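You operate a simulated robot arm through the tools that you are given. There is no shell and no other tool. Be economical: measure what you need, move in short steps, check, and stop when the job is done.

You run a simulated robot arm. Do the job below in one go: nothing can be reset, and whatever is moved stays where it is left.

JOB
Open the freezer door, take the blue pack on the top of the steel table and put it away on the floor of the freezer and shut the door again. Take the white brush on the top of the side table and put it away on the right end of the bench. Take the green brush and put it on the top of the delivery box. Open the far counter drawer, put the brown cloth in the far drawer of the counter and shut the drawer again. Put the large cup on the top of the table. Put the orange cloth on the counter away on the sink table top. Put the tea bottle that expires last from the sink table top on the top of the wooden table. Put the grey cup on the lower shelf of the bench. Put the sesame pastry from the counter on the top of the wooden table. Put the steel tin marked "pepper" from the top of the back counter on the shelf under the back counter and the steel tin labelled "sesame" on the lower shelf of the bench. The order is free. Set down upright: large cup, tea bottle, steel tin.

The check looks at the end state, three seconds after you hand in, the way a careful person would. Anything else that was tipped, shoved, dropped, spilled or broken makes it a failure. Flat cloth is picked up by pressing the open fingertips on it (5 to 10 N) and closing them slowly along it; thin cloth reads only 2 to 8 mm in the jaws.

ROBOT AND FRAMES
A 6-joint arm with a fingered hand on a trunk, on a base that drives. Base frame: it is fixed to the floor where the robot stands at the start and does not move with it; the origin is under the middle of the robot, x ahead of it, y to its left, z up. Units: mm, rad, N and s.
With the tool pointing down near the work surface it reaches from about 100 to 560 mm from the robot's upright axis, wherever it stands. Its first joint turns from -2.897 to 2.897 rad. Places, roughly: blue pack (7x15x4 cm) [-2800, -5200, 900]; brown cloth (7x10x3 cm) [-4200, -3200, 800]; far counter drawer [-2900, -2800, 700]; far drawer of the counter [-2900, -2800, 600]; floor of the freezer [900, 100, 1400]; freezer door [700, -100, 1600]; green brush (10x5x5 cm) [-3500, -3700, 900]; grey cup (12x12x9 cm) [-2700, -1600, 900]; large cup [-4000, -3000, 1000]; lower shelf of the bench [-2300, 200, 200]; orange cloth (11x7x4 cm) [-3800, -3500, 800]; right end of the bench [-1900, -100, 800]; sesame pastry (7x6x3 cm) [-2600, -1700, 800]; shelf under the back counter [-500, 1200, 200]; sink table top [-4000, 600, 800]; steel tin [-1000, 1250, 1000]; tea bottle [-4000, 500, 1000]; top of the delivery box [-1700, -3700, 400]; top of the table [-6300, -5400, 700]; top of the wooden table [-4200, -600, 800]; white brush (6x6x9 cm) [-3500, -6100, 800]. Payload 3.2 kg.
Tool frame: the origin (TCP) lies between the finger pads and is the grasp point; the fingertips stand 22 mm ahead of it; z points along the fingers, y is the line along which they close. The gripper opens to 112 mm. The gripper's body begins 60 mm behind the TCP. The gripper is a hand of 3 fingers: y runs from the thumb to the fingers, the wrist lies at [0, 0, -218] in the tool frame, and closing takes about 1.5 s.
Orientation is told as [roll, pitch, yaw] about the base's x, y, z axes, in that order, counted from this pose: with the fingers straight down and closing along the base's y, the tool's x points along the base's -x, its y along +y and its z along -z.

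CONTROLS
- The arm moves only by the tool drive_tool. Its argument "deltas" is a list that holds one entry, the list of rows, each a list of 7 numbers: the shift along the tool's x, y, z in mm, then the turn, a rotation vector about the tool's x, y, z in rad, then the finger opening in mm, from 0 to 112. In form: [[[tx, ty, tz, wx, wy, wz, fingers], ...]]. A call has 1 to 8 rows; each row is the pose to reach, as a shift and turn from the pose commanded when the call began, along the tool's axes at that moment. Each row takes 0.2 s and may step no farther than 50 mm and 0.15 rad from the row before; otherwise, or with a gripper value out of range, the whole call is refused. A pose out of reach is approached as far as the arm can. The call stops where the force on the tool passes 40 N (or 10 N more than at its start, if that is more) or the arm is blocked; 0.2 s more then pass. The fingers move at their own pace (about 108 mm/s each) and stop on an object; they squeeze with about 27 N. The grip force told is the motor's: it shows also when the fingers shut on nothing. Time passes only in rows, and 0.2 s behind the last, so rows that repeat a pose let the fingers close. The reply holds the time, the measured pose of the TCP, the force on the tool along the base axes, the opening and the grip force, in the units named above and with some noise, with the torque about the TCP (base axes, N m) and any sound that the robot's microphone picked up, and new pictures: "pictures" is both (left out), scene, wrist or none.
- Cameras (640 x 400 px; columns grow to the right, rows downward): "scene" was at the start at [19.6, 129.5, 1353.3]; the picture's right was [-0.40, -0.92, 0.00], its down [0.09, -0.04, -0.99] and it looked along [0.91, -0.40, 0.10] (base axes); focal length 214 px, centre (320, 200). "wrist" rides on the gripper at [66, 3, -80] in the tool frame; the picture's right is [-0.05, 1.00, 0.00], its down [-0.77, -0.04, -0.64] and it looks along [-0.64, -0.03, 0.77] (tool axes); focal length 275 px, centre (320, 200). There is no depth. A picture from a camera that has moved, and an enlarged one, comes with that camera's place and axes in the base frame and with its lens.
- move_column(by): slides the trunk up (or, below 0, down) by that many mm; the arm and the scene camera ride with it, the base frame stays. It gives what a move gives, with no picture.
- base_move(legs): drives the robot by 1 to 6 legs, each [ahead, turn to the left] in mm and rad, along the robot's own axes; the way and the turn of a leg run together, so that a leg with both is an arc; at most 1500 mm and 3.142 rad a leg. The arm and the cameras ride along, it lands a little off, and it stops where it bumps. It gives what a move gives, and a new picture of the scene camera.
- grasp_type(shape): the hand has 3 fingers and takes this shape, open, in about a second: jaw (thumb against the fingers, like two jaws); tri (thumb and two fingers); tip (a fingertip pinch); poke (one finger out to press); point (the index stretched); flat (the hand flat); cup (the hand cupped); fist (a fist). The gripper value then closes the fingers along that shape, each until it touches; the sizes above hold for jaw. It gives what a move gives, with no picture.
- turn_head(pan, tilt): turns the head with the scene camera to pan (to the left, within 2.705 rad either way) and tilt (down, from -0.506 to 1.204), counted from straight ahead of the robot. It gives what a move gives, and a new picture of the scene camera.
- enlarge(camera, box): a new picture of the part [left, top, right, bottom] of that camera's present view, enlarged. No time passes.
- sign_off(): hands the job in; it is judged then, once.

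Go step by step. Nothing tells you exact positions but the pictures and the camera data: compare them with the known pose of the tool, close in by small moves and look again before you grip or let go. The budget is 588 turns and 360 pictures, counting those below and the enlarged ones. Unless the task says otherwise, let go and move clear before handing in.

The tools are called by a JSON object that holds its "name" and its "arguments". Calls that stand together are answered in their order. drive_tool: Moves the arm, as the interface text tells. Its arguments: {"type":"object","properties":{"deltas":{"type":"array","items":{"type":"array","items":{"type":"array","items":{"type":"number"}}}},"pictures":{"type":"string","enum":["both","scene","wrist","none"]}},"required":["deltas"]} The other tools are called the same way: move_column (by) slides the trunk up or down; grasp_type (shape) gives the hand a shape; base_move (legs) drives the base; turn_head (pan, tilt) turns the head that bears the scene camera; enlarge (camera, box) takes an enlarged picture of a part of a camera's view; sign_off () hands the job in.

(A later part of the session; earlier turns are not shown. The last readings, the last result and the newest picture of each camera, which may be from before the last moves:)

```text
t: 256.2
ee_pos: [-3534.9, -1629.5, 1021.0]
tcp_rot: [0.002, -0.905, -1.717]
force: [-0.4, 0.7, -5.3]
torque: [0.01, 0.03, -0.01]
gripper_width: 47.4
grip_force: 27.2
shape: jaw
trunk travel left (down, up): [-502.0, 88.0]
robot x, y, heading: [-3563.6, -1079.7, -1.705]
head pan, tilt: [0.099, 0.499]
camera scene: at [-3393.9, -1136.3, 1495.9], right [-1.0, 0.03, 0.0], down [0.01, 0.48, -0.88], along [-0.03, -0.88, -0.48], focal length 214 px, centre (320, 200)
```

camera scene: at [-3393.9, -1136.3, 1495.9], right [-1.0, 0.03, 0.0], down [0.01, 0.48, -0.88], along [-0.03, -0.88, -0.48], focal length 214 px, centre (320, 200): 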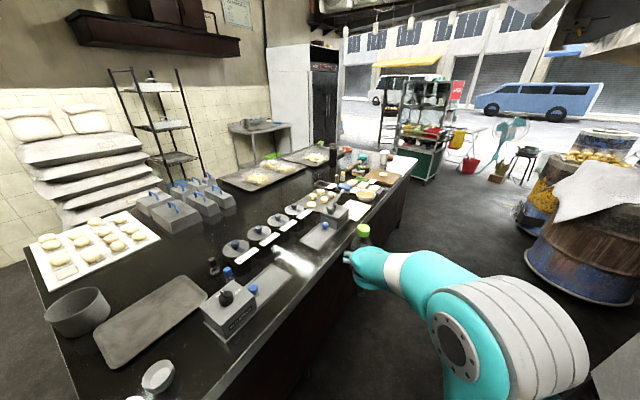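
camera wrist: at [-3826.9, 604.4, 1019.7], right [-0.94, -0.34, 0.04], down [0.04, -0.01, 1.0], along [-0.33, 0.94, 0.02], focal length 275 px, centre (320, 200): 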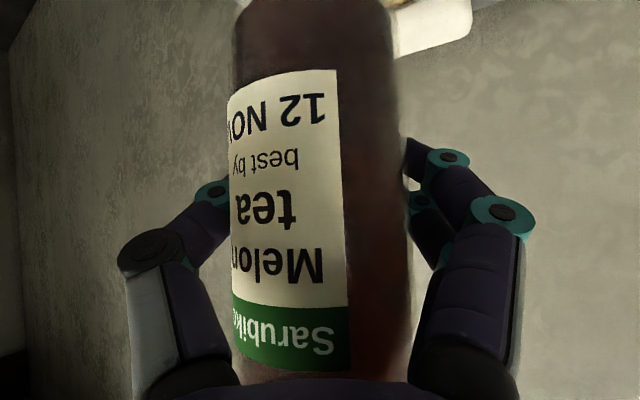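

{"name": "base_move", "arguments": {"legs": [[0, -2.06]]}}

{"name": "turn_head", "arguments": {"pan": 0, "tilt": 0.6}}

```text
t: 261.4
ee_pos: [-4069.3, -871.7, 1022.1]
tcp_rot: [0.002, -0.904, 2.553]
force: [0.4, 0.1, -4.6]
torque: [0.0, 0.02, -0.01]
gripper_width: 47.7
grip_force: 26.9
shape: jaw
trunk travel left (down, up): [-502.0, 88.0]
robot x, y, heading: [-3562.6, -1081.8, 2.562]
head pan, tilt: [0.099, 0.499]
camera scene: at [-3684.6, -1212.4, 1496.0], right [0.46, 0.89, 0.0], down [0.43, -0.22, -0.88], along [-0.78, 0.4, -0.48], focal length 214 px, centre (320, 200)
```

scene: 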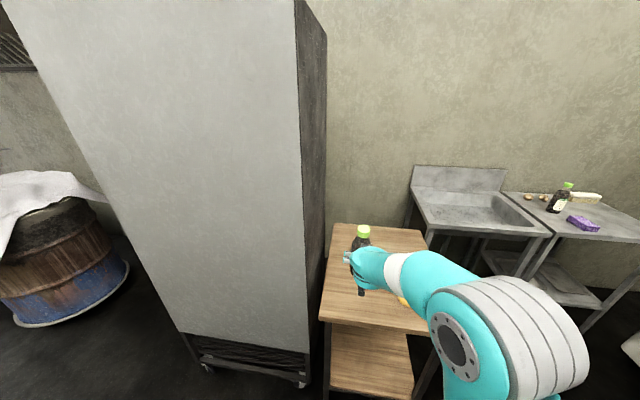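

```text
t: 262.1
ee_pos: [-4070.0, -871.2, 1021.7]
tcp_rot: [0.001, -0.903, 2.555]
force: [-0.5, -0.5, -4.7]
torque: [0.04, 0.02, -0.01]
gripper_width: 47.1
grip_force: 26.7
shape: jaw
trunk travel left (down, up): [-502.0, 88.0]
robot x, y, heading: [-3562.8, -1079.9, 2.564]
head pan, tilt: [0.0, 0.6]
camera scene: at [-3678.0, -1206.1, 1486.9], right [0.54, 0.84, 0.0], down [0.47, -0.31, -0.83], along [-0.69, 0.45, -0.56], focal length 214 px, centre (320, 200)
```

scene: 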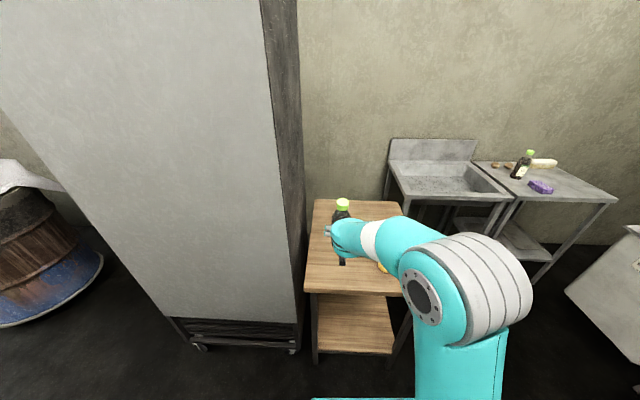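

{"name": "drive_tool", "arguments": {"deltas": [[[-25, -30, 31, 0, 0, 0, 30], [6, -30, 56, 0, 0, 0, 30], [40, -30, 83, 0, 0, 0, 30], [70, -30, 107, 0, 0, 0, 30], [70, -30, 107, 0, 0, 0, 30]]], "pictures": "wrist"}}

```text
t: 263.3
ee_pos: [-4088.5, -825.0, 900.4]
tcp_rot: [0.0, -0.903, 2.554]
force: [0.2, 0.0, -4.3]
torque: [0.01, 0.02, 0.01]
gripper_width: 47.1
grip_force: 26.8
shape: jaw
trunk travel left (down, up): [-502.0, 88.0]
robot x, y, heading: [-3559.0, -1078.2, 2.565]
head pan, tilt: [0.0, 0.6]
camera wrist: at [-4003.6, -884.4, 896.6], right [-0.58, -0.82, 0.04], down [0.04, 0.02, 1.0], along [-0.82, 0.58, 0.02], focal length 275 px, centre (320, 200)
```

wrist: 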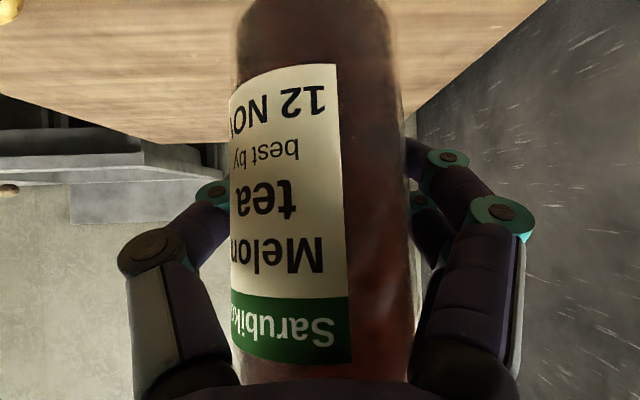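

{"name": "drive_tool", "arguments": {"deltas": [[[12, 0, 9, 0, 0, 0, 30], [16, 0, 12, 0, 0, 0, 30], [19, 0, 15, 0, 0, 0, 30], [22, 0, 17, 0, 0, 0, 30], [25, 0, 19.5, 0, 0, 0, 30], [28, 0, 22, 0, 0, 0, 30], [31, 0, 24, 0, 0, 0, 30], [33, 0, 26, 0, 0, 0, 30]]], "pictures": "none"}}

```text
t: 265.1
ee_pos: [-4094.2, -830.3, 862.3]
tcp_rot: [-0.007, -0.9, 2.555]
force: [0.1, -0.5, -3.9]
torque: [0.0, 0.01, -0.01]
gripper_width: 47.3
grip_force: 27.1
shape: jaw
out of reach, approached as far as the arm can: row 4, 5, 6, 7, 8
trunk travel left (down, up): [-502.0, 88.0]
robot x, y, heading: [-3562.8, -1078.4, 2.566]
head pan, tilt: [0.0, 0.6]
```

{"name": "drive_tool", "arguments": {"deltas": [[[-30, 0, -24, 0, 0, 0, 30], [-55, 0, -43, 0, 0, 0, 30]]], "pictures": "none"}}

{"name": "move_column", "arguments": {"by": -70}}

{"name": "drive_tool", "arguments": {"deltas": [[[3, 0, 2.5, 0, 0, 0, 30], [5.5, 0, 4.5, 0, 0, 0, 30], [8, 0, 6.5, 0, 0, 0, 30], [10.5, 0, 8.5, 0, 0, 0, 30], [13, 0, 10.5, 0, 0, 0, 30], [15.5, 0, 12.5, 0, 0, 0, 30], [18, 0, 14.5, 0, 0, 0, 30], [20.5, 0, 16.5, 0, 0, 0, 30]]], "pictures": "none"}}

```text
t: 265.7
ee_pos: [-4091.7, -829.0, 933.7]
tcp_rot: [0.002, -0.906, 2.553]
force: [-0.4, -0.5, -4.5]
torque: [0.0, 0.0, -0.01]
gripper_width: 47.0
grip_force: 26.9
shape: jaw
trunk travel left (down, up): [-502.0, 88.0]
robot x, y, heading: [-3562.7, -1081.8, 2.566]
head pan, tilt: [0.0, 0.6]
```

```text
t: 266.8
ee_pos: [-4091.4, -828.0, 863.4]
tcp_rot: [0.0, -0.905, 2.553]
force: [-0.5, 0.2, -3.8]
torque: [0.01, 0.0, -0.01]
gripper_width: 47.1
grip_force: 26.8
shape: jaw
trunk travel left (down, up): [-432.0, 158.0]
robot x, y, heading: [-3565.2, -1079.2, 2.566]
head pan, tilt: [0.0, 0.6]
```

```text
t: 268.6
ee_pos: [-4092.6, -828.2, 840.9]
tcp_rot: [0.005, -0.91, 2.55]
force: [-3.0, 1.7, 12.0]
torque: [-0.08, 0.05, -0.06]
gripper_width: 46.9
grip_force: 27.1
shape: jaw
trunk travel left (down, up): [-432.0, 158.0]
robot x, y, heading: [-3563.0, -1082.6, 2.564]
head pan, tilt: [0.0, 0.6]
```

{"name": "drive_tool", "arguments": {"deltas": [[[-1, 0, -1, 0, 0, 0, 50], [-1, 0, -1, 0, 0, 0, 80], [-1, 0, -1, 0, 0, 0, 108], [-1, 0, -1, 0, 0, 0, 108], [-1, 0, -20, 0, 0, 0, 108], [-1, 0, -50, 0, 0, 0, 108], [-1, 0, -85, 0, 0, 0, 108], [-1, 0, -120, 0, 0, 0, 108]]], "pictures": "wrist"}}

```text
t: 270.4
ee_pos: [-4013.3, -881.2, 913.1]
tcp_rot: [0.002, -0.904, 2.554]
force: [0.3, -0.1, -0.5]
torque: [-0.04, -0.02, 0.01]
gripper_width: 107.8
grip_force: 0.2
shape: jaw
trunk travel left (down, up): [-432.0, 158.0]
robot x, y, heading: [-3560.6, -1081.6, 2.568]
head pan, tilt: [0.0, 0.6]
camera wrist: at [-3929.4, -941.2, 909.9], right [-0.58, -0.82, 0.04], down [0.04, 0.02, 1.0], along [-0.82, 0.58, 0.02], focal length 275 px, centre (320, 200)
```

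wrist: 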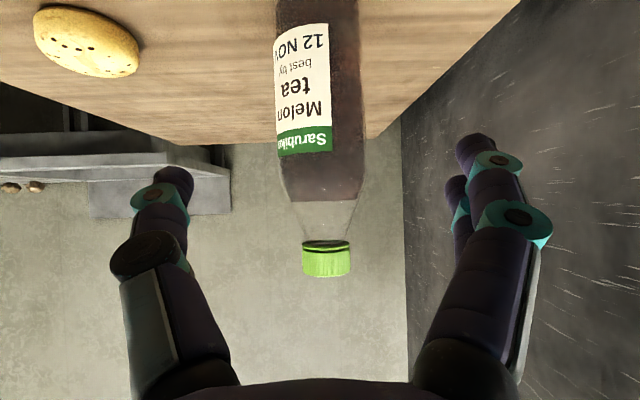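

Bottle stands on the wooden table. Next I drive along the counter's side to its far end for the orange cloth.

{"name": "base_move", "arguments": {"legs": [[-100, 0], [0, 1.53], [1300, 0]]}}

{"name": "turn_head", "arguments": {"pan": 0.3, "tilt": 0.4}}

```text
t: 281.4
ee_pos: [-4415.4, -2656.3, 911.9]
tcp_rot: [0.002, -0.905, -2.174]
force: [-0.2, -0.3, 1.1]
torque: [-0.01, -0.02, -0.02]
gripper_width: 108.0
grip_force: 0.0
shape: jaw
trunk travel left (down, up): [-432.0, 158.0]
robot x, y, heading: [-4205.8, -2210.6, -2.159]
head pan, tilt: [0.0, 0.6]
camera scene: at [-4085.3, -2325.9, 1416.9], right [-0.83, 0.56, 0.0], down [0.31, 0.47, -0.83], along [-0.46, -0.69, -0.56], focal length 214 px, centre (320, 200)
```

scene: 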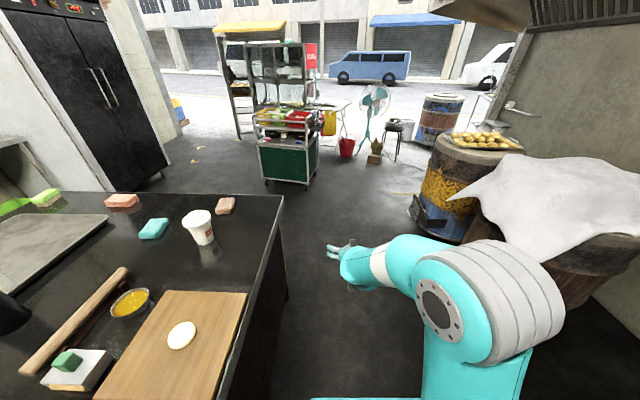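

```text
t: 282.2
ee_pos: [-4414.0, -2657.5, 911.3]
tcp_rot: [0.002, -0.904, -2.175]
force: [-0.1, 0.1, 0.9]
torque: [0.0, -0.02, 0.03]
gripper_width: 107.8
grip_force: 0.0
shape: jaw
trunk travel left (down, up): [-432.0, 158.0]
robot x, y, heading: [-4206.5, -2204.6, -2.16]
head pan, tilt: [0.3, 0.4]
camera scene: at [-4062.6, -2341.2, 1435.1], right [-0.96, 0.29, 0.0], down [0.11, 0.37, -0.92], along [-0.26, -0.88, -0.39], focal length 214 px, centre (320, 200)
```

scene: 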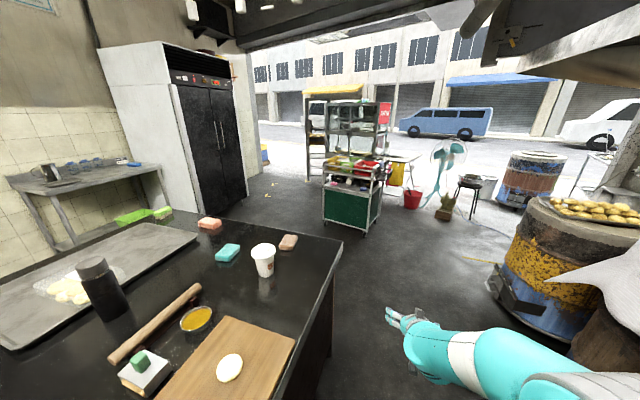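

{"name": "enlarge", "arguments": {"camera": "scene", "box": [60, 190, 380, 390]}}

```text
2.00 times, centred on (220, 290) of scene
camera zoom: at [-4062.6, -2341.2, 1435.1], right [-0.96, 0.29, 0.0], down [0.11, 0.37, -0.92], along [-0.26, -0.88, -0.39], focal length 429 px, centre (520, 20)
```

zoom: 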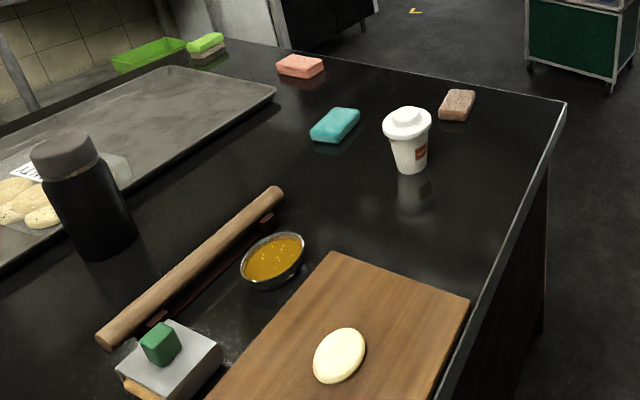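

Identified: orange cloth ≈(-3772,-3512), brown cloth ≈(-4160,-3204), lidded cup ≈(-4046,-3041), green brush ≈(-3467,-3756). I go round the counter's far end.

{"name": "move_column", "arguments": {"by": 120}}

{"name": "base_move", "arguments": {"legs": [[1310, -0.03], [0, 1.56], [1200, 0], [0, 1.57]]}}

{"name": "turn_head", "arguments": {"pan": 0, "tilt": 0.6}}

```text
t: 283.7
ee_pos: [-4413.8, -2657.5, 1032.6]
tcp_rot: [0.002, -0.904, -2.176]
force: [-0.5, -0.1, -0.2]
torque: [0.03, -0.02, 0.02]
gripper_width: 107.9
grip_force: 0.0
shape: jaw
trunk travel left (down, up): [-552.0, 38.0]
robot x, y, heading: [-4206.4, -2208.7, -2.164]
head pan, tilt: [0.3, 0.4]
```

```text
t: 303.6
ee_pos: [-3774.4, -3563.7, 1032.1]
tcp_rot: [0.003, -0.905, 0.925]
force: [1.4, -0.1, -0.1]
torque: [0.01, 0.01, 0.01]
gripper_width: 107.7
grip_force: 0.0
shape: jaw
trunk travel left (down, up): [-552.0, 38.0]
robot x, y, heading: [-3997.2, -4003.2, 0.942]
head pan, tilt: [0.3, 0.4]
camera scene: at [-4138.7, -3867.3, 1555.1], right [0.95, -0.33, 0.0], down [-0.13, -0.37, -0.92], along [0.3, 0.87, -0.39], focal length 214 px, centre (320, 200)
```

scene: 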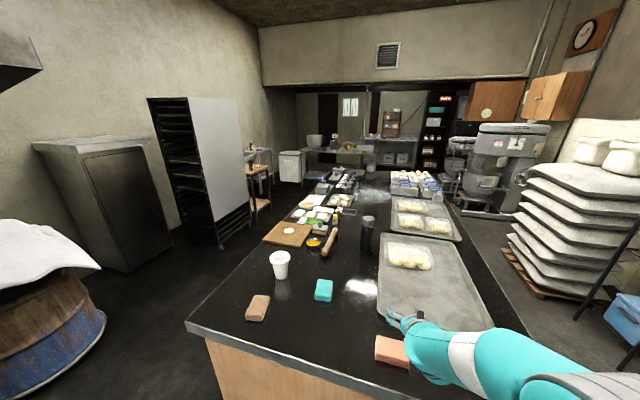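

```text
t: 304.4
ee_pos: [-3773.4, -3563.2, 1033.1]
tcp_rot: [0.003, -0.904, 0.924]
force: [0.0, 0.3, -0.2]
torque: [-0.02, -0.02, -0.01]
gripper_width: 107.8
grip_force: 0.1
shape: jaw
trunk travel left (down, up): [-552.0, 38.0]
robot x, y, heading: [-3998.9, -4002.0, 0.942]
head pan, tilt: [0.0, 0.6]
camera scene: at [-4116.6, -3883.5, 1536.9], right [0.81, -0.59, 0.0], down [-0.33, -0.46, -0.83], along [0.49, 0.67, -0.56], focal length 214 px, centre (320, 200)
```

scene: 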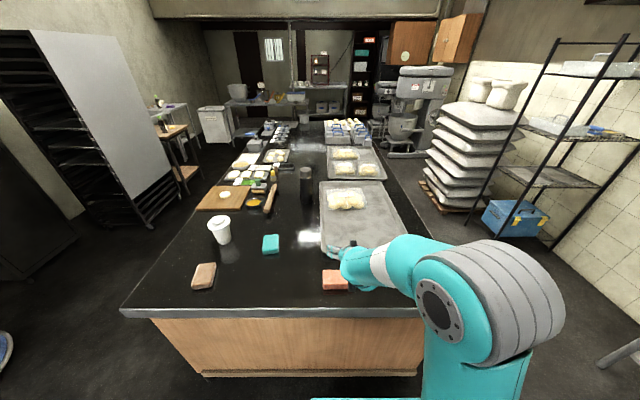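

{"name": "drive_tool", "arguments": {"deltas": [[[5, 5, 10, 0, 0.15, 0, 112], [11, 10, 25, 0, 0.3, 0, 112], [16, 15, 38, 0, 0.45, 0, 112], [21, 20, 51, 0, 0.6, 0, 112], [27, 25, 64, 0, 0.75, 0, 112], [32, 30, 77, 0, 0.9, 0, 112], [32, 30, 77, 0, 0.9, 0, 112]]], "pictures": "wrist"}}

```text
t: 306.0
ee_pos: [-3772.2, -3514.0, 960.3]
tcp_rot: [0.002, -0.004, 0.926]
force: [0.2, -0.6, -0.3]
torque: [-0.03, -0.01, 0.01]
gripper_width: 112.3
grip_force: 0.0
shape: jaw
trunk travel left (down, up): [-552.0, 38.0]
robot x, y, heading: [-3998.9, -4002.3, 0.933]
head pan, tilt: [0.0, 0.6]
camera wrist: at [-3815.5, -3564.8, 1039.3], right [-0.77, 0.64, 0.0], down [0.49, 0.59, 0.64], along [0.41, 0.49, -0.77], focal length 275 px, centre (320, 200)
```

wrist: 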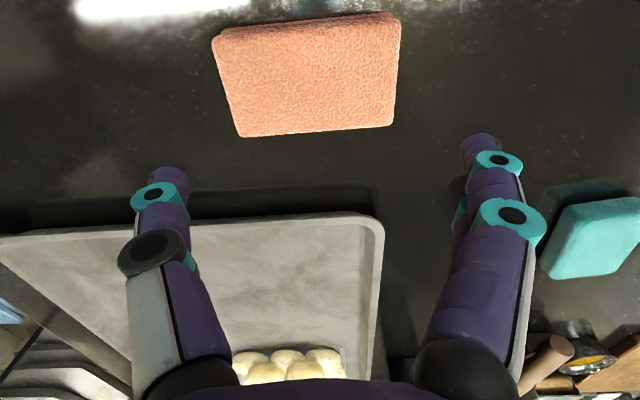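

{"name": "drive_tool", "arguments": {"deltas": [[[3, -1, 0, 0, 0, 0.148, 112], [6, -2, 0, 0, 0, 0.296, 112], [9, -3, 0, 0, 0, 0.444, 112], [12, -4, 0, 0, 0, 0.592, 112], [15, -5, 0, 0, 0, 0.74, 112], [18, -6, 0, 0, 0, 0.888, 112], [20, -6, 0, 0, 0, 1.036, 112], [20, -6, 0, 0, 0, 1.184, 112]]], "pictures": "none"}}

{"name": "drive_tool", "arguments": {"deltas": [[[0, 0, 0, 0, 0, 0.148, 112], [0, 0, 0, 0, 0, 0.296, 112], [0, 0, 0, 0, 0, 0.296, 112]]], "pictures": "wrist"}}

```text
t: 307.8
ee_pos: [-3781.8, -3531.8, 958.8]
tcp_rot: [0.004, 0.001, -0.261]
force: [-0.1, -0.5, 0.0]
torque: [-0.03, 0.01, 0.04]
gripper_width: 111.9
grip_force: 0.1
shape: jaw
trunk travel left (down, up): [-552.0, 38.0]
robot x, y, heading: [-4000.9, -3999.1, 0.941]
head pan, tilt: [0.0, 0.6]
```

```text
t: 308.6
ee_pos: [-3781.0, -3532.0, 958.5]
tcp_rot: [0.006, -0.001, -0.555]
force: [-0.7, -0.3, -0.1]
torque: [-0.01, -0.01, 0.03]
gripper_width: 111.9
grip_force: 0.0
shape: jaw
trunk travel left (down, up): [-552.0, 38.0]
robot x, y, heading: [-3997.0, -4001.9, 0.937]
head pan, tilt: [0.0, 0.6]
camera wrist: at [-3836.1, -3495.1, 1039.5], right [0.57, 0.82, 0.0], down [0.64, -0.44, 0.64], along [0.53, -0.36, -0.77], focal length 275 px, centre (320, 200)
```

wrist: 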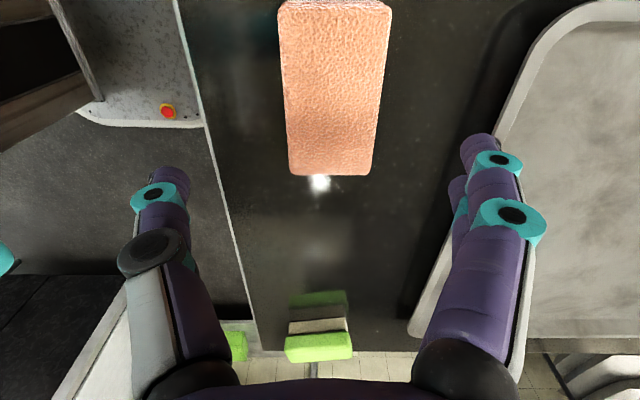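

{"name": "drive_tool", "arguments": {"deltas": [[[14, 8, 20, 0, 0, 0, 105], [14, 8, 60, 0, 0, 0, 105], [14, 8, 90, 0, 0, 0, 105], [14, 8, 98, 0, 0, 0, 105], [14, 8, 98, 0, 0, 0, 70], [14, 8, 98, 0, 0, 0, 50], [14, 8, 98, 0, 0, 0, 30], [14, 8, 98, 0, 0, 0, 20]]], "pictures": "wrist"}}

```text
t: 310.4
ee_pos: [-3787.3, -3516.1, 861.7]
tcp_rot: [0.003, -0.001, -0.555]
force: [-0.6, -0.6, -0.1]
torque: [0.02, -0.01, 0.0]
gripper_width: 57.9
grip_force: 26.6
shape: jaw
trunk travel left (down, up): [-552.0, 38.0]
robot x, y, heading: [-4000.0, -4003.2, 0.937]
head pan, tilt: [0.0, 0.6]
camera wrist: at [-3842.6, -3479.5, 941.4], right [0.56, 0.83, 0.0], down [0.64, -0.44, 0.64], along [0.53, -0.36, -0.77], focal length 275 px, centre (320, 200)
```

wrist: 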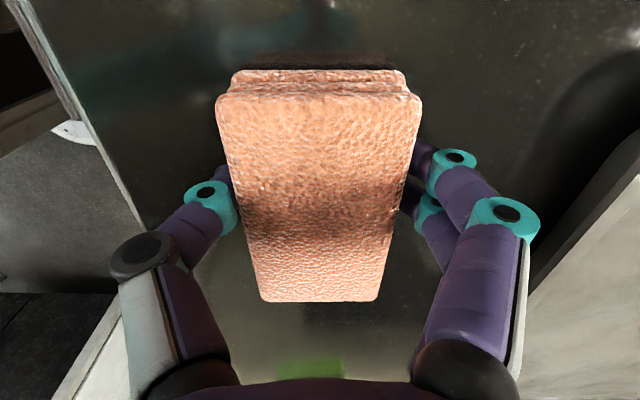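

Gripped at 58 mm. I lift and retract before driving.

{"name": "drive_tool", "arguments": {"deltas": [[[0, 0, -15, 0, 0, 0, 20], [0, 0, -60, 0, 0, 0, 20], [0, 0, -105, 0, 0, 0, 20], [0, 0, -150, 0, 0, 0, 20], [0, 0, -170, 0, 0, 0, 20]]], "pictures": "wrist"}}

```text
t: 311.6
ee_pos: [-3789.3, -3517.8, 1031.4]
tcp_rot: [0.003, 0.001, -0.554]
force: [0.1, 0.4, -1.2]
torque: [-0.01, -0.01, 0.05]
gripper_width: 57.7
grip_force: 26.9
shape: jaw
trunk travel left (down, up): [-552.0, 38.0]
robot x, y, heading: [-4001.1, -4000.8, 0.943]
head pan, tilt: [0.0, 0.6]
camera wrist: at [-3843.9, -3480.5, 1112.1], right [0.56, 0.83, 0.0], down [0.64, -0.44, 0.64], along [0.53, -0.36, -0.77], focal length 275 px, centre (320, 200)
```

wrist: 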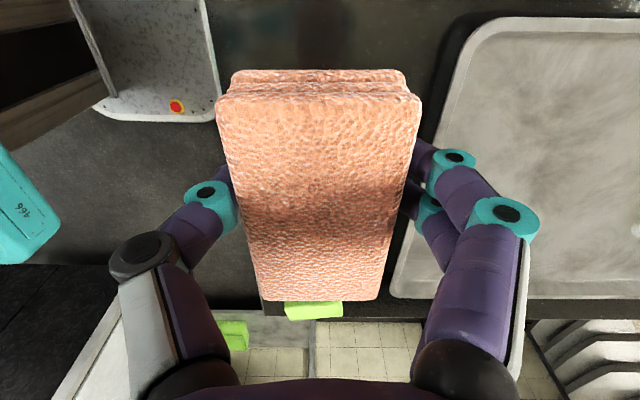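

{"name": "base_move", "arguments": {"legs": [[0, 1.575], [1220, 0], [0, -1.57], [1500, 0], [1500, 0]]}}

```text
t: 339.5
ee_pos: [-3126.2, -351.2, 1030.7]
tcp_rot: [0.002, 0.001, -0.515]
force: [-0.1, -0.8, -0.6]
torque: [-0.04, 0.0, -0.03]
gripper_width: 57.1
grip_force: 26.6
shape: jaw
trunk travel left (down, up): [-552.0, 38.0]
robot x, y, heading: [-3316.2, -844.8, 0.975]
head pan, tilt: [0.0, 0.6]
camera scene: at [-3439.1, -729.7, 1536.9], right [0.83, -0.56, 0.0], down [-0.32, -0.47, -0.82], along [0.46, 0.68, -0.57], focal length 214 px, centre (320, 200)
```

scene: 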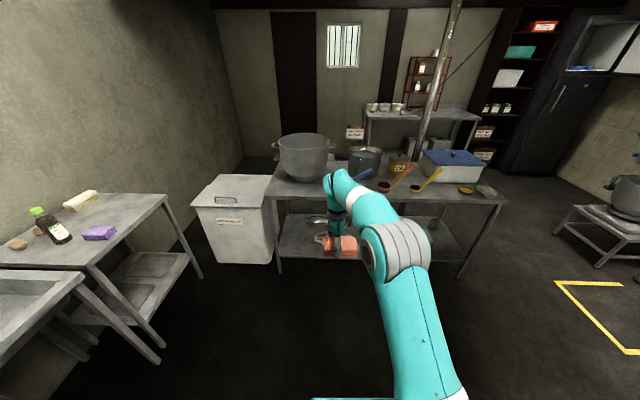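

{"name": "base_move", "arguments": {"legs": [[0, 0.824], [1110, 0], [0, 0.1]]}}

{"name": "drive_tool", "arguments": {"deltas": [[[0, 0, 0, 0, 0, 0, 20]]], "pictures": "wrist"}}

```text
t: 347.9
ee_pos: [-3860.7, 686.9, 1031.5]
tcp_rot: [0.005, 0.0, 0.414]
force: [-0.2, 0.7, 0.4]
torque: [0.03, -0.01, 0.01]
gripper_width: 56.5
grip_force: 27.0
shape: jaw
trunk travel left (down, up): [-552.0, 38.0]
robot x, y, heading: [-3578.8, 238.6, 1.905]
head pan, tilt: [0.0, 0.6]
camera scene: at [-3746.9, 208.3, 1536.9], right [0.94, 0.33, 0.0], down [0.19, -0.53, -0.83], along [-0.27, 0.78, -0.56], focal length 214 px, centre (320, 200)
```

scene: 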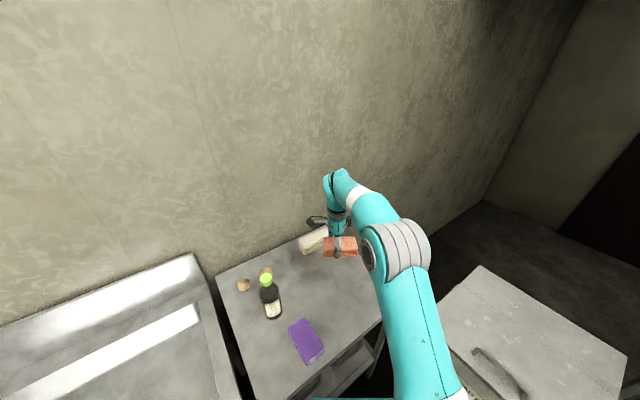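

```text
t: 348.3
ee_pos: [-3860.2, 686.9, 1030.4]
tcp_rot: [0.002, 0.001, 0.414]
force: [0.6, 0.7, -1.1]
torque: [-0.02, 0.02, 0.0]
gripper_width: 56.9
grip_force: 27.0
shape: jaw
trunk travel left (down, up): [-552.0, 38.0]
robot x, y, heading: [-3577.7, 239.5, 1.903]
head pan, tilt: [0.0, 0.6]
camera wrist: at [-3922.3, 662.9, 1111.6], right [-0.36, 0.93, 0.0], down [0.72, 0.27, 0.64], along [0.59, 0.23, -0.77], focal length 275 px, centre (320, 200)
```

wrist: 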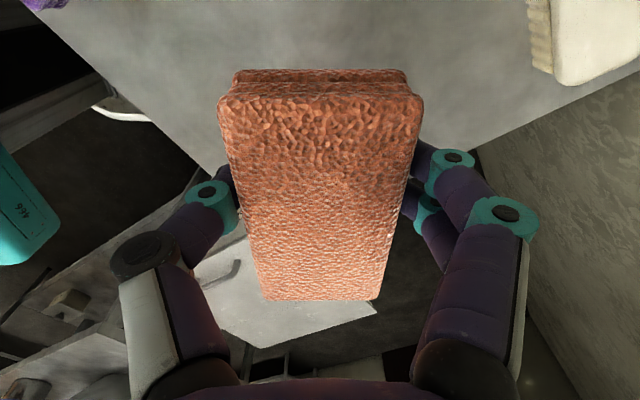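

{"name": "drive_tool", "arguments": {"deltas": [[[0, 0, 45, 0, 0, 0, 20], [0, 0, 90, 0, 0, 0, 20], [0, 0, 130, 0, 0, 0, 20], [0, 0, 158, 0, 0, 0, 20], [0, 0, 164, 0, 0, 0, 20], [0, 0, 169, 0, 0, 0, 20], [0, 0, 174, 0, 0, 0, 20], [0, 0, 178, 0, 0, 0, 20]]], "pictures": "wrist"}}

```text
t: 350.1
ee_pos: [-3859.9, 687.2, 853.0]
tcp_rot: [0.002, 0.0, 0.413]
force: [-0.7, 0.8, -0.9]
torque: [0.0, 0.02, -0.03]
gripper_width: 56.7
grip_force: 26.6
shape: jaw
trunk travel left (down, up): [-552.0, 38.0]
robot x, y, heading: [-3579.0, 237.7, 1.902]
head pan, tilt: [0.0, 0.6]
camera wrist: at [-3922.0, 663.8, 933.7], right [-0.36, 0.93, 0.0], down [0.72, 0.27, 0.64], along [0.59, 0.23, -0.77], focal length 275 px, centre (320, 200)
```

wrist: 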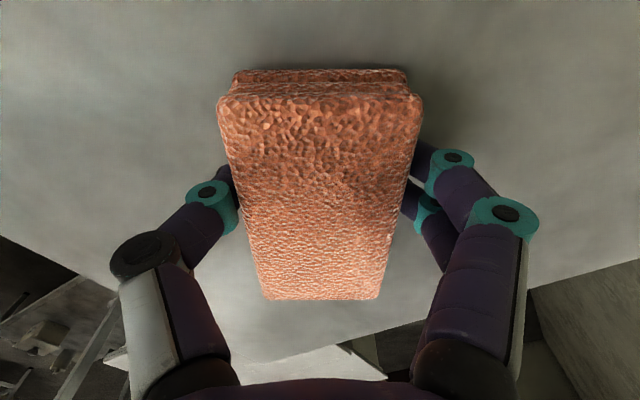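

{"name": "drive_tool", "arguments": {"deltas": [[[0, 0, 4, 0, 0, 0, 20], [0, 0, 8, 0, 0, 0, 20], [0, 0, 12, 0, 0, 0, 20], [0, 0, 16, 0, 0, 0, 20], [0, 0, 20, 0, 0, 0, 20], [0, 0, 24, 0, 0, 0, 20]]], "pictures": "none"}}

```text
t: 350.9
ee_pos: [-3861.2, 688.9, 847.8]
tcp_rot: [0.02, 0.004, 0.415]
force: [4.8, -4.9, 28.8]
torque: [-0.22, -0.15, -0.02]
gripper_width: 55.7
grip_force: 26.9
shape: jaw
trunk travel left (down, up): [-552.0, 38.0]
robot x, y, heading: [-3581.0, 238.4, 1.903]
head pan, tilt: [0.0, 0.6]
stopped in row 4: the force on the tool passed its limit at 43 N (the readings are from after the stop); the commanded pose is now the measured one
```

{"name": "drive_tool", "arguments": {"deltas": [[[0, 0, -4, 0, 0, 0, 60], [0, 0, -4, 0, 0, 0, 90], [0, 0, -4, 0, 0, 0, 100], [0, 0, -8, 0, 0, 0, 100], [0, 0, -50, 0, 0, 0, 100], [0, 0, -100, 0, 0, 0, 100], [0, 0, -150, 0, 0, 0, 100], [0, 0, -190, 0, 0, 0, 100]]], "pictures": "wrist"}}

```text
t: 352.7
ee_pos: [-3862.0, 687.2, 1035.8]
tcp_rot: [0.009, 0.001, 0.413]
force: [-0.5, -1.3, -0.2]
torque: [-0.03, -0.02, 0.01]
gripper_width: 100.1
grip_force: 0.1
shape: jaw
trunk travel left (down, up): [-552.0, 38.0]
robot x, y, heading: [-3577.5, 234.4, 1.905]
head pan, tilt: [0.0, 0.6]
camera wrist: at [-3922.9, 663.4, 1116.2], right [-0.36, 0.93, 0.01], down [0.72, 0.27, 0.63], along [0.59, 0.24, -0.77], focal length 275 px, centre (320, 200)
```

wrist: 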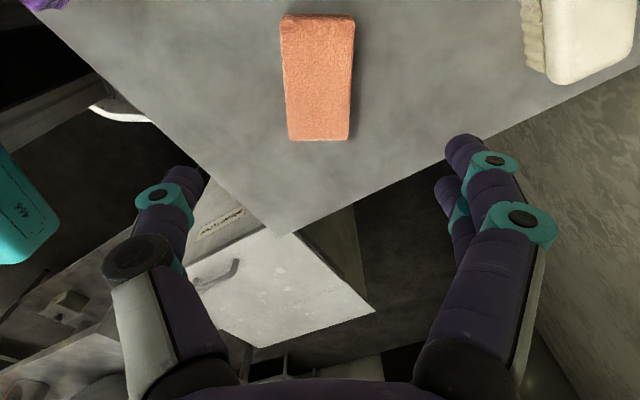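

Orange cloth is on the sink table. Now the grey cup: I back off and drive to the counter's near end.

{"name": "base_move", "arguments": {"legs": [[-320, 0], [0, -2.746], [1500, 0], [0, -1.35]]}}

{"name": "drive_tool", "arguments": {"deltas": [[[0, 0, 0, 0, 0, 0, 60]]], "pictures": "wrist"}}

```text
t: 371.9
ee_pos: [-2750.4, -1728.3, 1034.5]
tcp_rot: [0.011, 0.001, 2.535]
force: [0.6, 0.0, 0.2]
torque: [0.02, 0.01, 0.0]
gripper_width: 100.1
grip_force: 0.1
shape: jaw
trunk travel left (down, up): [-552.0, 38.0]
robot x, y, heading: [-2495.7, -1270.0, -2.257]
head pan, tilt: [0.0, 0.6]
camera scene: at [-2387.4, -1396.6, 1536.9], right [-0.77, 0.63, 0.0], down [0.36, 0.44, -0.83], along [-0.52, -0.64, -0.56], focal length 214 px, centre (320, 200)
```

scene: 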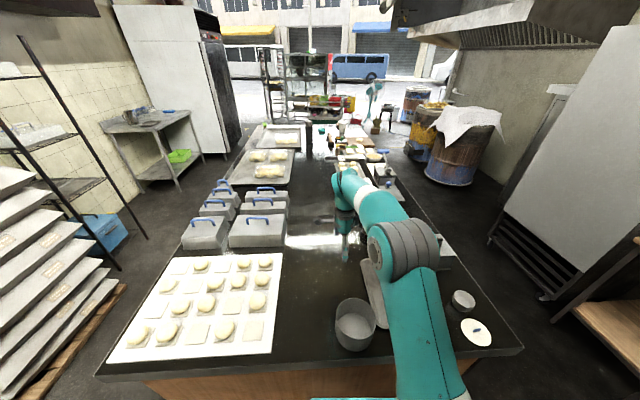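

```text
t: 372.3
ee_pos: [-2750.6, -1729.6, 1036.1]
tcp_rot: [0.012, 0.001, 2.536]
force: [0.5, -1.0, -0.3]
torque: [-0.02, 0.0, -0.01]
gripper_width: 60.8
grip_force: 0.1
shape: jaw
trunk travel left (down, up): [-552.0, 38.0]
robot x, y, heading: [-2495.1, -1268.6, -2.255]
head pan, tilt: [0.0, 0.6]
camera wrist: at [-2697.6, -1769.7, 1115.7], right [-0.61, -0.8, 0.01], down [-0.61, 0.47, 0.63], along [-0.51, 0.38, -0.77], focal length 275 px, centre (320, 200)
```

wrist: 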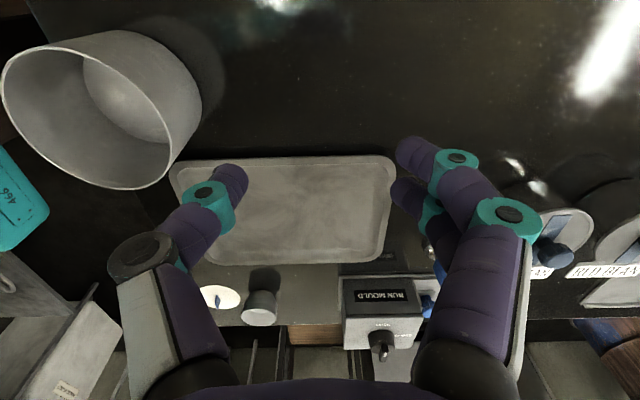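

{"name": "drive_tool", "arguments": {"deltas": [[[-2, -44, 0, 0, 0, 0, 70], [-5, -88, 0, 0, 0, 0, 70], [-7, -132, 0, 0, 0, 0, 70], [-9, -177, 0, 0, 0, 0, 70], [-11, -221, 0, 0, 0, 0, 70], [-11, -221, 30, 0, 0, 0, 70], [-11, -221, 50, 0, 0, 0, 70]]], "pictures": "wrist"}}

{"name": "enlarge", "arguments": {"camera": "scene", "box": [280, 270, 440, 370]}}

```text
t: 373.9
ee_pos: [-2635.6, -1544.0, 980.2]
tcp_rot: [0.011, 0.002, 2.535]
force: [0.1, 0.5, 0.1]
torque: [-0.02, 0.0, 0.01]
gripper_width: 69.9
grip_force: 0.1
shape: jaw
trunk travel left (down, up): [-552.0, 38.0]
robot x, y, heading: [-2501.2, -1266.0, -2.256]
head pan, tilt: [0.0, 0.6]
camera wrist: at [-2582.4, -1583.9, 1061.6], right [-0.61, -0.79, 0.01], down [-0.61, 0.48, 0.63], along [-0.51, 0.38, -0.77], focal length 275 px, centre (320, 200)
```

wrist: 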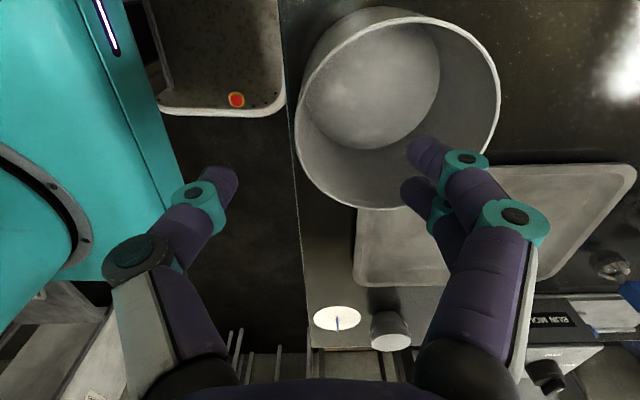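

```text
4.00 times, centred on (360, 320) of scene
camera zoom: at [-2387.4, -1396.8, 1536.9], right [-0.77, 0.63, 0.0], down [0.36, 0.44, -0.82], along [-0.52, -0.64, -0.57], focal length 858 px, centre (160, -280)
```

zoom: 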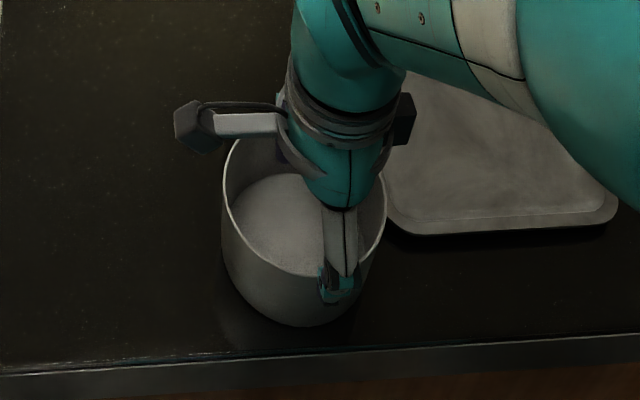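

{"name": "drive_tool", "arguments": {"deltas": [[[18, -13, 0, 0, 0, 0, 70], [18, -13, 30, 0, 0, 0, 70]]], "pictures": "wrist"}}

```text
t: 374.5
ee_pos: [-2612.8, -1544.2, 951.2]
tcp_rot: [0.013, 0.003, 2.536]
force: [1.0, -0.5, -0.6]
torque: [0.0, -0.01, 0.01]
gripper_width: 69.8
grip_force: 0.1
shape: jaw
trunk travel left (down, up): [-552.0, 38.0]
robot x, y, heading: [-2499.7, -1262.8, -2.257]
head pan, tilt: [0.0, 0.6]
camera wrist: at [-2560.2, -1583.4, 1031.5], right [-0.61, -0.79, 0.01], down [-0.61, 0.48, 0.63], along [-0.51, 0.38, -0.77], focal length 275 px, centre (320, 200)
```

wrist: 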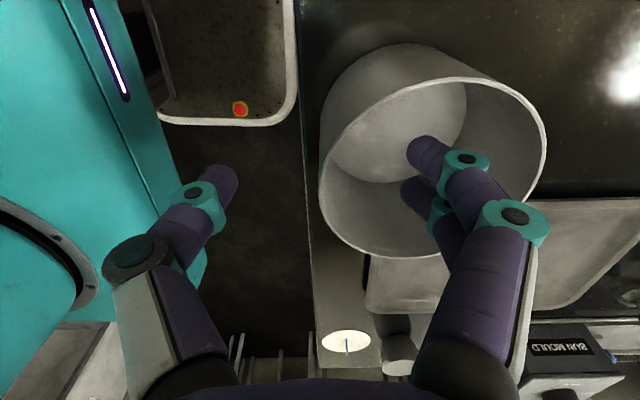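

{"name": "drive_tool", "arguments": {"deltas": [[[-20, 0, 0, 0, 0, 0, 70], [-20, 0, 30, 0, 0, 0, 70], [-20, 0, 52, 0, 0, 0, 70]]], "pictures": "wrist"}}

```text
t: 375.3
ee_pos: [-2628.6, -1534.0, 900.3]
tcp_rot: [0.011, 0.004, 2.536]
force: [-0.4, -0.1, 0.0]
torque: [0.0, 0.02, -0.01]
gripper_width: 69.8
grip_force: 0.0
shape: jaw
trunk travel left (down, up): [-552.0, 38.0]
robot x, y, heading: [-2499.4, -1270.1, -2.257]
head pan, tilt: [0.0, 0.6]
camera wrist: at [-2576.6, -1573.1, 980.9], right [-0.61, -0.79, 0.01], down [-0.61, 0.48, 0.63], along [-0.51, 0.38, -0.77], focal length 275 px, centre (320, 200)
```

wrist: 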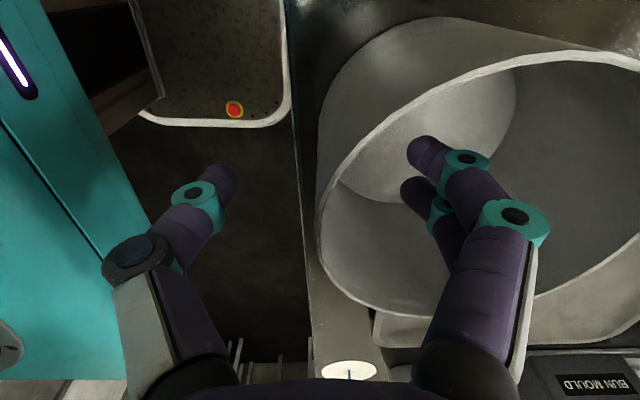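

{"name": "drive_tool", "arguments": {"deltas": [[[0, 0, 0, 0, 0, 0, 50], [0, 0, 0, 0, 0, 0, 30], [0, 0, 0, 0, 0, 0, 15], [0, 0, 0, 0, 0, 0, 0], [0, 0, 0, 0, 0, 0, 0], [0, 0, 0, 0, 0, 0, 0]]], "pictures": "wrist"}}

```text
t: 376.7
ee_pos: [-2631.3, -1534.6, 902.3]
tcp_rot: [0.013, 0.002, 2.536]
force: [-0.6, -0.3, 0.1]
torque: [-0.02, 0.08, -0.01]
gripper_width: 0.1
grip_force: 26.7
shape: jaw
trunk travel left (down, up): [-552.0, 38.0]
robot x, y, heading: [-2497.8, -1267.4, -2.255]
head pan, tilt: [0.0, 0.6]
camera wrist: at [-2576.5, -1572.9, 981.3], right [-0.61, -0.79, 0.01], down [-0.61, 0.48, 0.63], along [-0.51, 0.38, -0.77], focal length 275 px, centre (320, 200)
```

wrist: 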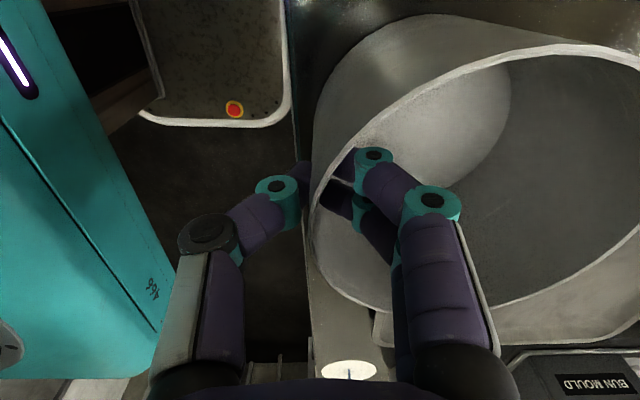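

{"name": "drive_tool", "arguments": {"deltas": [[[0, 0, -8, 0, 0, 0, 0], [0, 0, -20, 0, 0, 0, 0], [0, 0, -40, 0, 0, 0, 0], [0, 0, -60, 0, 0, 0, 0]]], "pictures": "both"}}

```text
t: 377.7
ee_pos: [-2628.2, -1531.5, 959.2]
tcp_rot: [0.01, 0.003, 2.537]
force: [0.9, -0.3, -0.8]
torque: [0.03, -0.04, -0.03]
gripper_width: 0.3
grip_force: 27.2
shape: jaw
trunk travel left (down, up): [-552.0, 38.0]
robot x, y, heading: [-2498.8, -1267.7, -2.25]
head pan, tilt: [0.0, 0.6]
camera scene: at [-2387.2, -1396.4, 1536.9], right [-0.77, 0.63, 0.0], down [0.36, 0.44, -0.83], along [-0.52, -0.64, -0.56], focal length 214 px, centre (320, 200)
camera wrist: at [-2576.3, -1570.4, 1039.9], right [-0.61, -0.79, 0.01], down [-0.61, 0.48, 0.63], along [-0.51, 0.38, -0.77], focal length 275 px, centre (320, 200)
```

scene: 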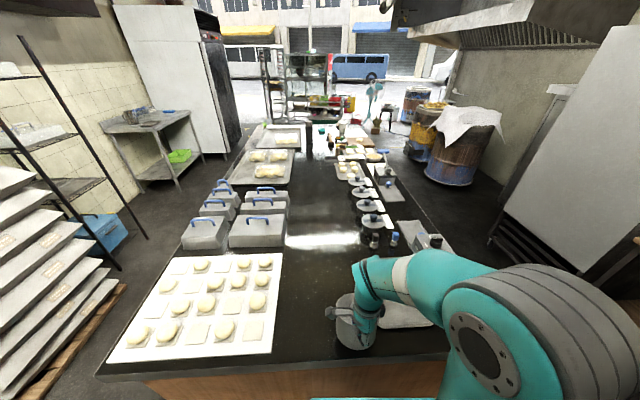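
wrist: 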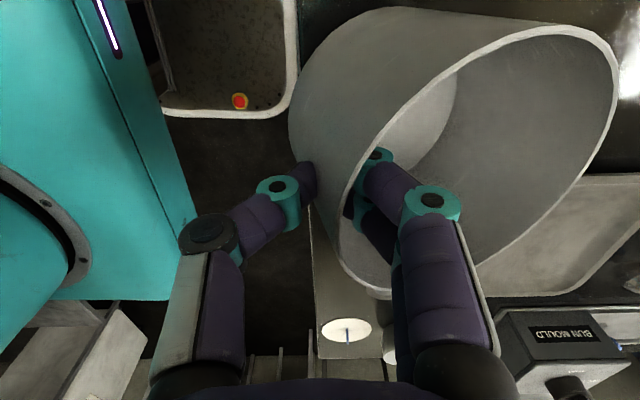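

{"name": "drive_tool", "arguments": {"deltas": [[[0, 0, -30, 0, 0, 0, 0], [0, 0, -60, 0, 0, 0, 0]]], "pictures": "wrist"}}

{"name": "enlarge", "arguments": {"camera": "scene", "box": [280, 250, 440, 350]}}

```text
t: 378.3
ee_pos: [-2627.2, -1529.3, 1020.4]
tcp_rot: [0.012, 0.002, 2.536]
force: [-0.4, 0.1, -1.4]
torque: [0.03, -0.06, 0.01]
gripper_width: 0.2
grip_force: 26.9
shape: jaw
trunk travel left (down, up): [-552.0, 38.0]
robot x, y, heading: [-2498.4, -1270.1, -2.254]
head pan, tilt: [0.0, 0.6]
camera wrist: at [-2574.9, -1569.7, 1101.4], right [-0.61, -0.79, 0.01], down [-0.61, 0.48, 0.63], along [-0.51, 0.38, -0.77], focal length 275 px, centre (320, 200)
```

wrist: 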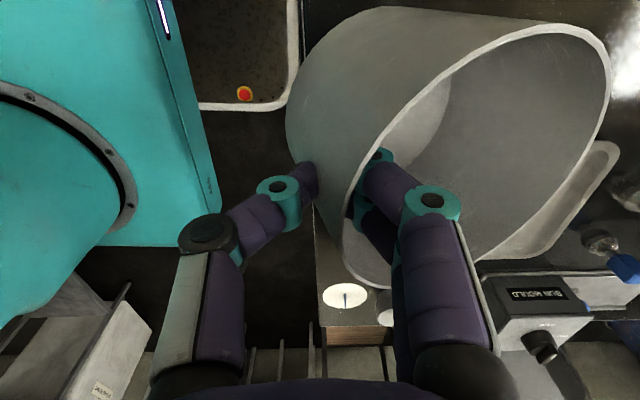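

```text
4.00 times, centred on (360, 300) of scene
camera zoom: at [-2387.2, -1396.4, 1536.9], right [-0.77, 0.63, 0.0], down [0.36, 0.44, -0.83], along [-0.52, -0.64, -0.56], focal length 858 px, centre (160, -200)
```

zoom: 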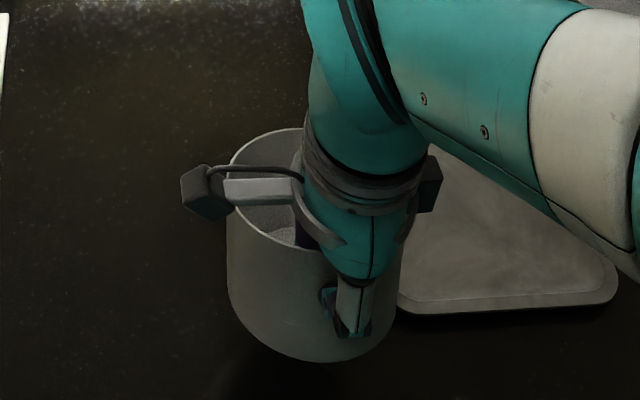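

The cup is lifted by its rim. I carry it to the bench's counter side.

{"name": "base_move", "arguments": {"legs": [[-300, 0], [0, -1.9], [640, 0], [0, -1.176]]}}

{"name": "move_column", "arguments": {"by": -390}}

{"name": "turn_head", "arguments": {"pan": -0.2, "tilt": 0.45}}

```text
t: 391.0
ee_pos: [-2564.2, -218.3, 1021.5]
tcp_rot: [0.012, 0.003, -0.492]
force: [0.5, 0.5, -1.3]
torque: [-0.04, 0.01, 0.0]
gripper_width: 0.0
grip_force: 27.0
shape: jaw
trunk travel left (down, up): [-552.0, 38.0]
robot x, y, heading: [-2665.4, -494.4, 0.999]
head pan, tilt: [0.0, 0.6]
camera scene: at [-2789.3, -381.8, 1536.9], right [0.84, -0.54, 0.0], down [-0.31, -0.48, -0.83], along [0.45, 0.69, -0.56], focal length 214 px, centre (320, 200)
```

scene: 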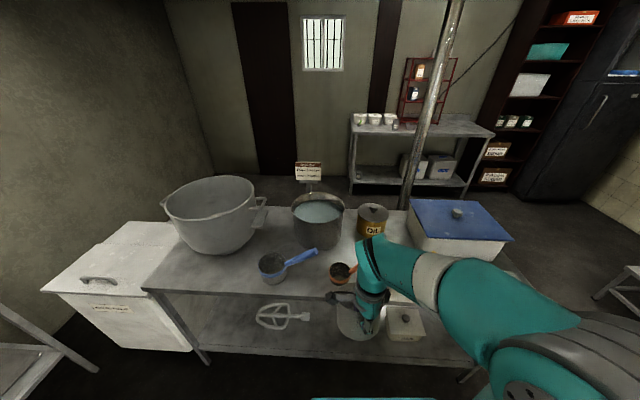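

```text
t: 394.7
ee_pos: [-2564.7, -219.2, 629.6]
tcp_rot: [0.012, 0.002, -0.491]
force: [0.4, 0.3, -1.4]
torque: [-0.04, 0.04, 0.0]
gripper_width: 0.0
grip_force: 27.5
shape: jaw
trunk travel left (down, up): [-162.0, 428.0]
robot x, y, heading: [-2665.5, -494.6, 1.001]
head pan, tilt: [0.0, 0.6]
```

```text
t: 395.4
ee_pos: [-2565.0, -218.3, 631.6]
tcp_rot: [0.012, 0.001, -0.493]
force: [-0.5, 0.4, -0.7]
torque: [-0.07, 0.0, 0.02]
gripper_width: 0.1
grip_force: 26.7
shape: jaw
trunk travel left (down, up): [-162.0, 428.0]
robot x, y, heading: [-2665.0, -492.7, 1.004]
head pan, tilt: [-0.201, 0.45]
camera scene: at [-2773.1, -390.3, 1160.4], right [0.72, -0.7, 0.0], down [-0.3, -0.31, -0.9], along [0.63, 0.65, -0.44], focal length 214 px, centre (320, 200)
```

scene: 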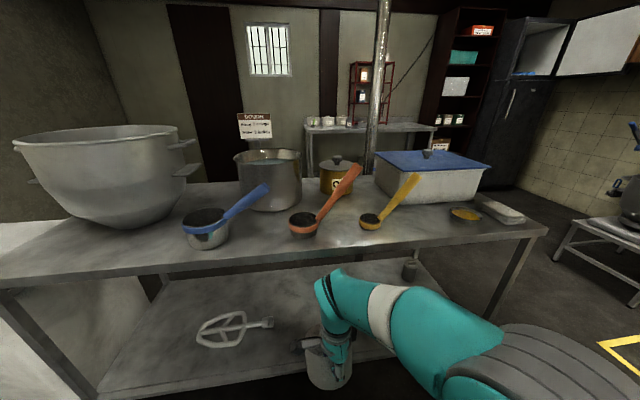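

{"name": "enlarge", "arguments": {"camera": "scene", "box": [270, 300, 430, 400]}}

```text
4.00 times, centred on (350, 350) of scene
camera zoom: at [-2773.1, -390.3, 1160.4], right [0.72, -0.7, 0.0], down [-0.3, -0.31, -0.9], along [0.63, 0.65, -0.44], focal length 858 px, centre (200, -400)
```

zoom: 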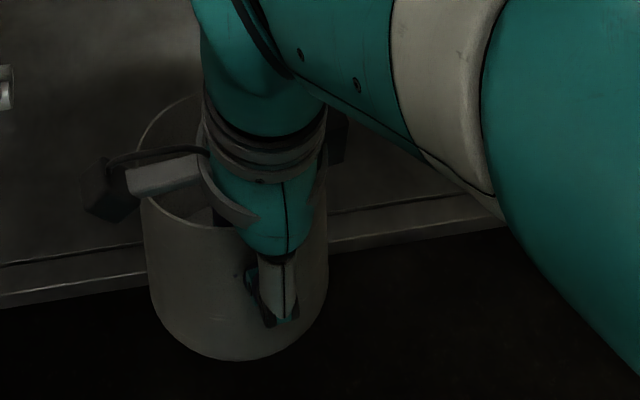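

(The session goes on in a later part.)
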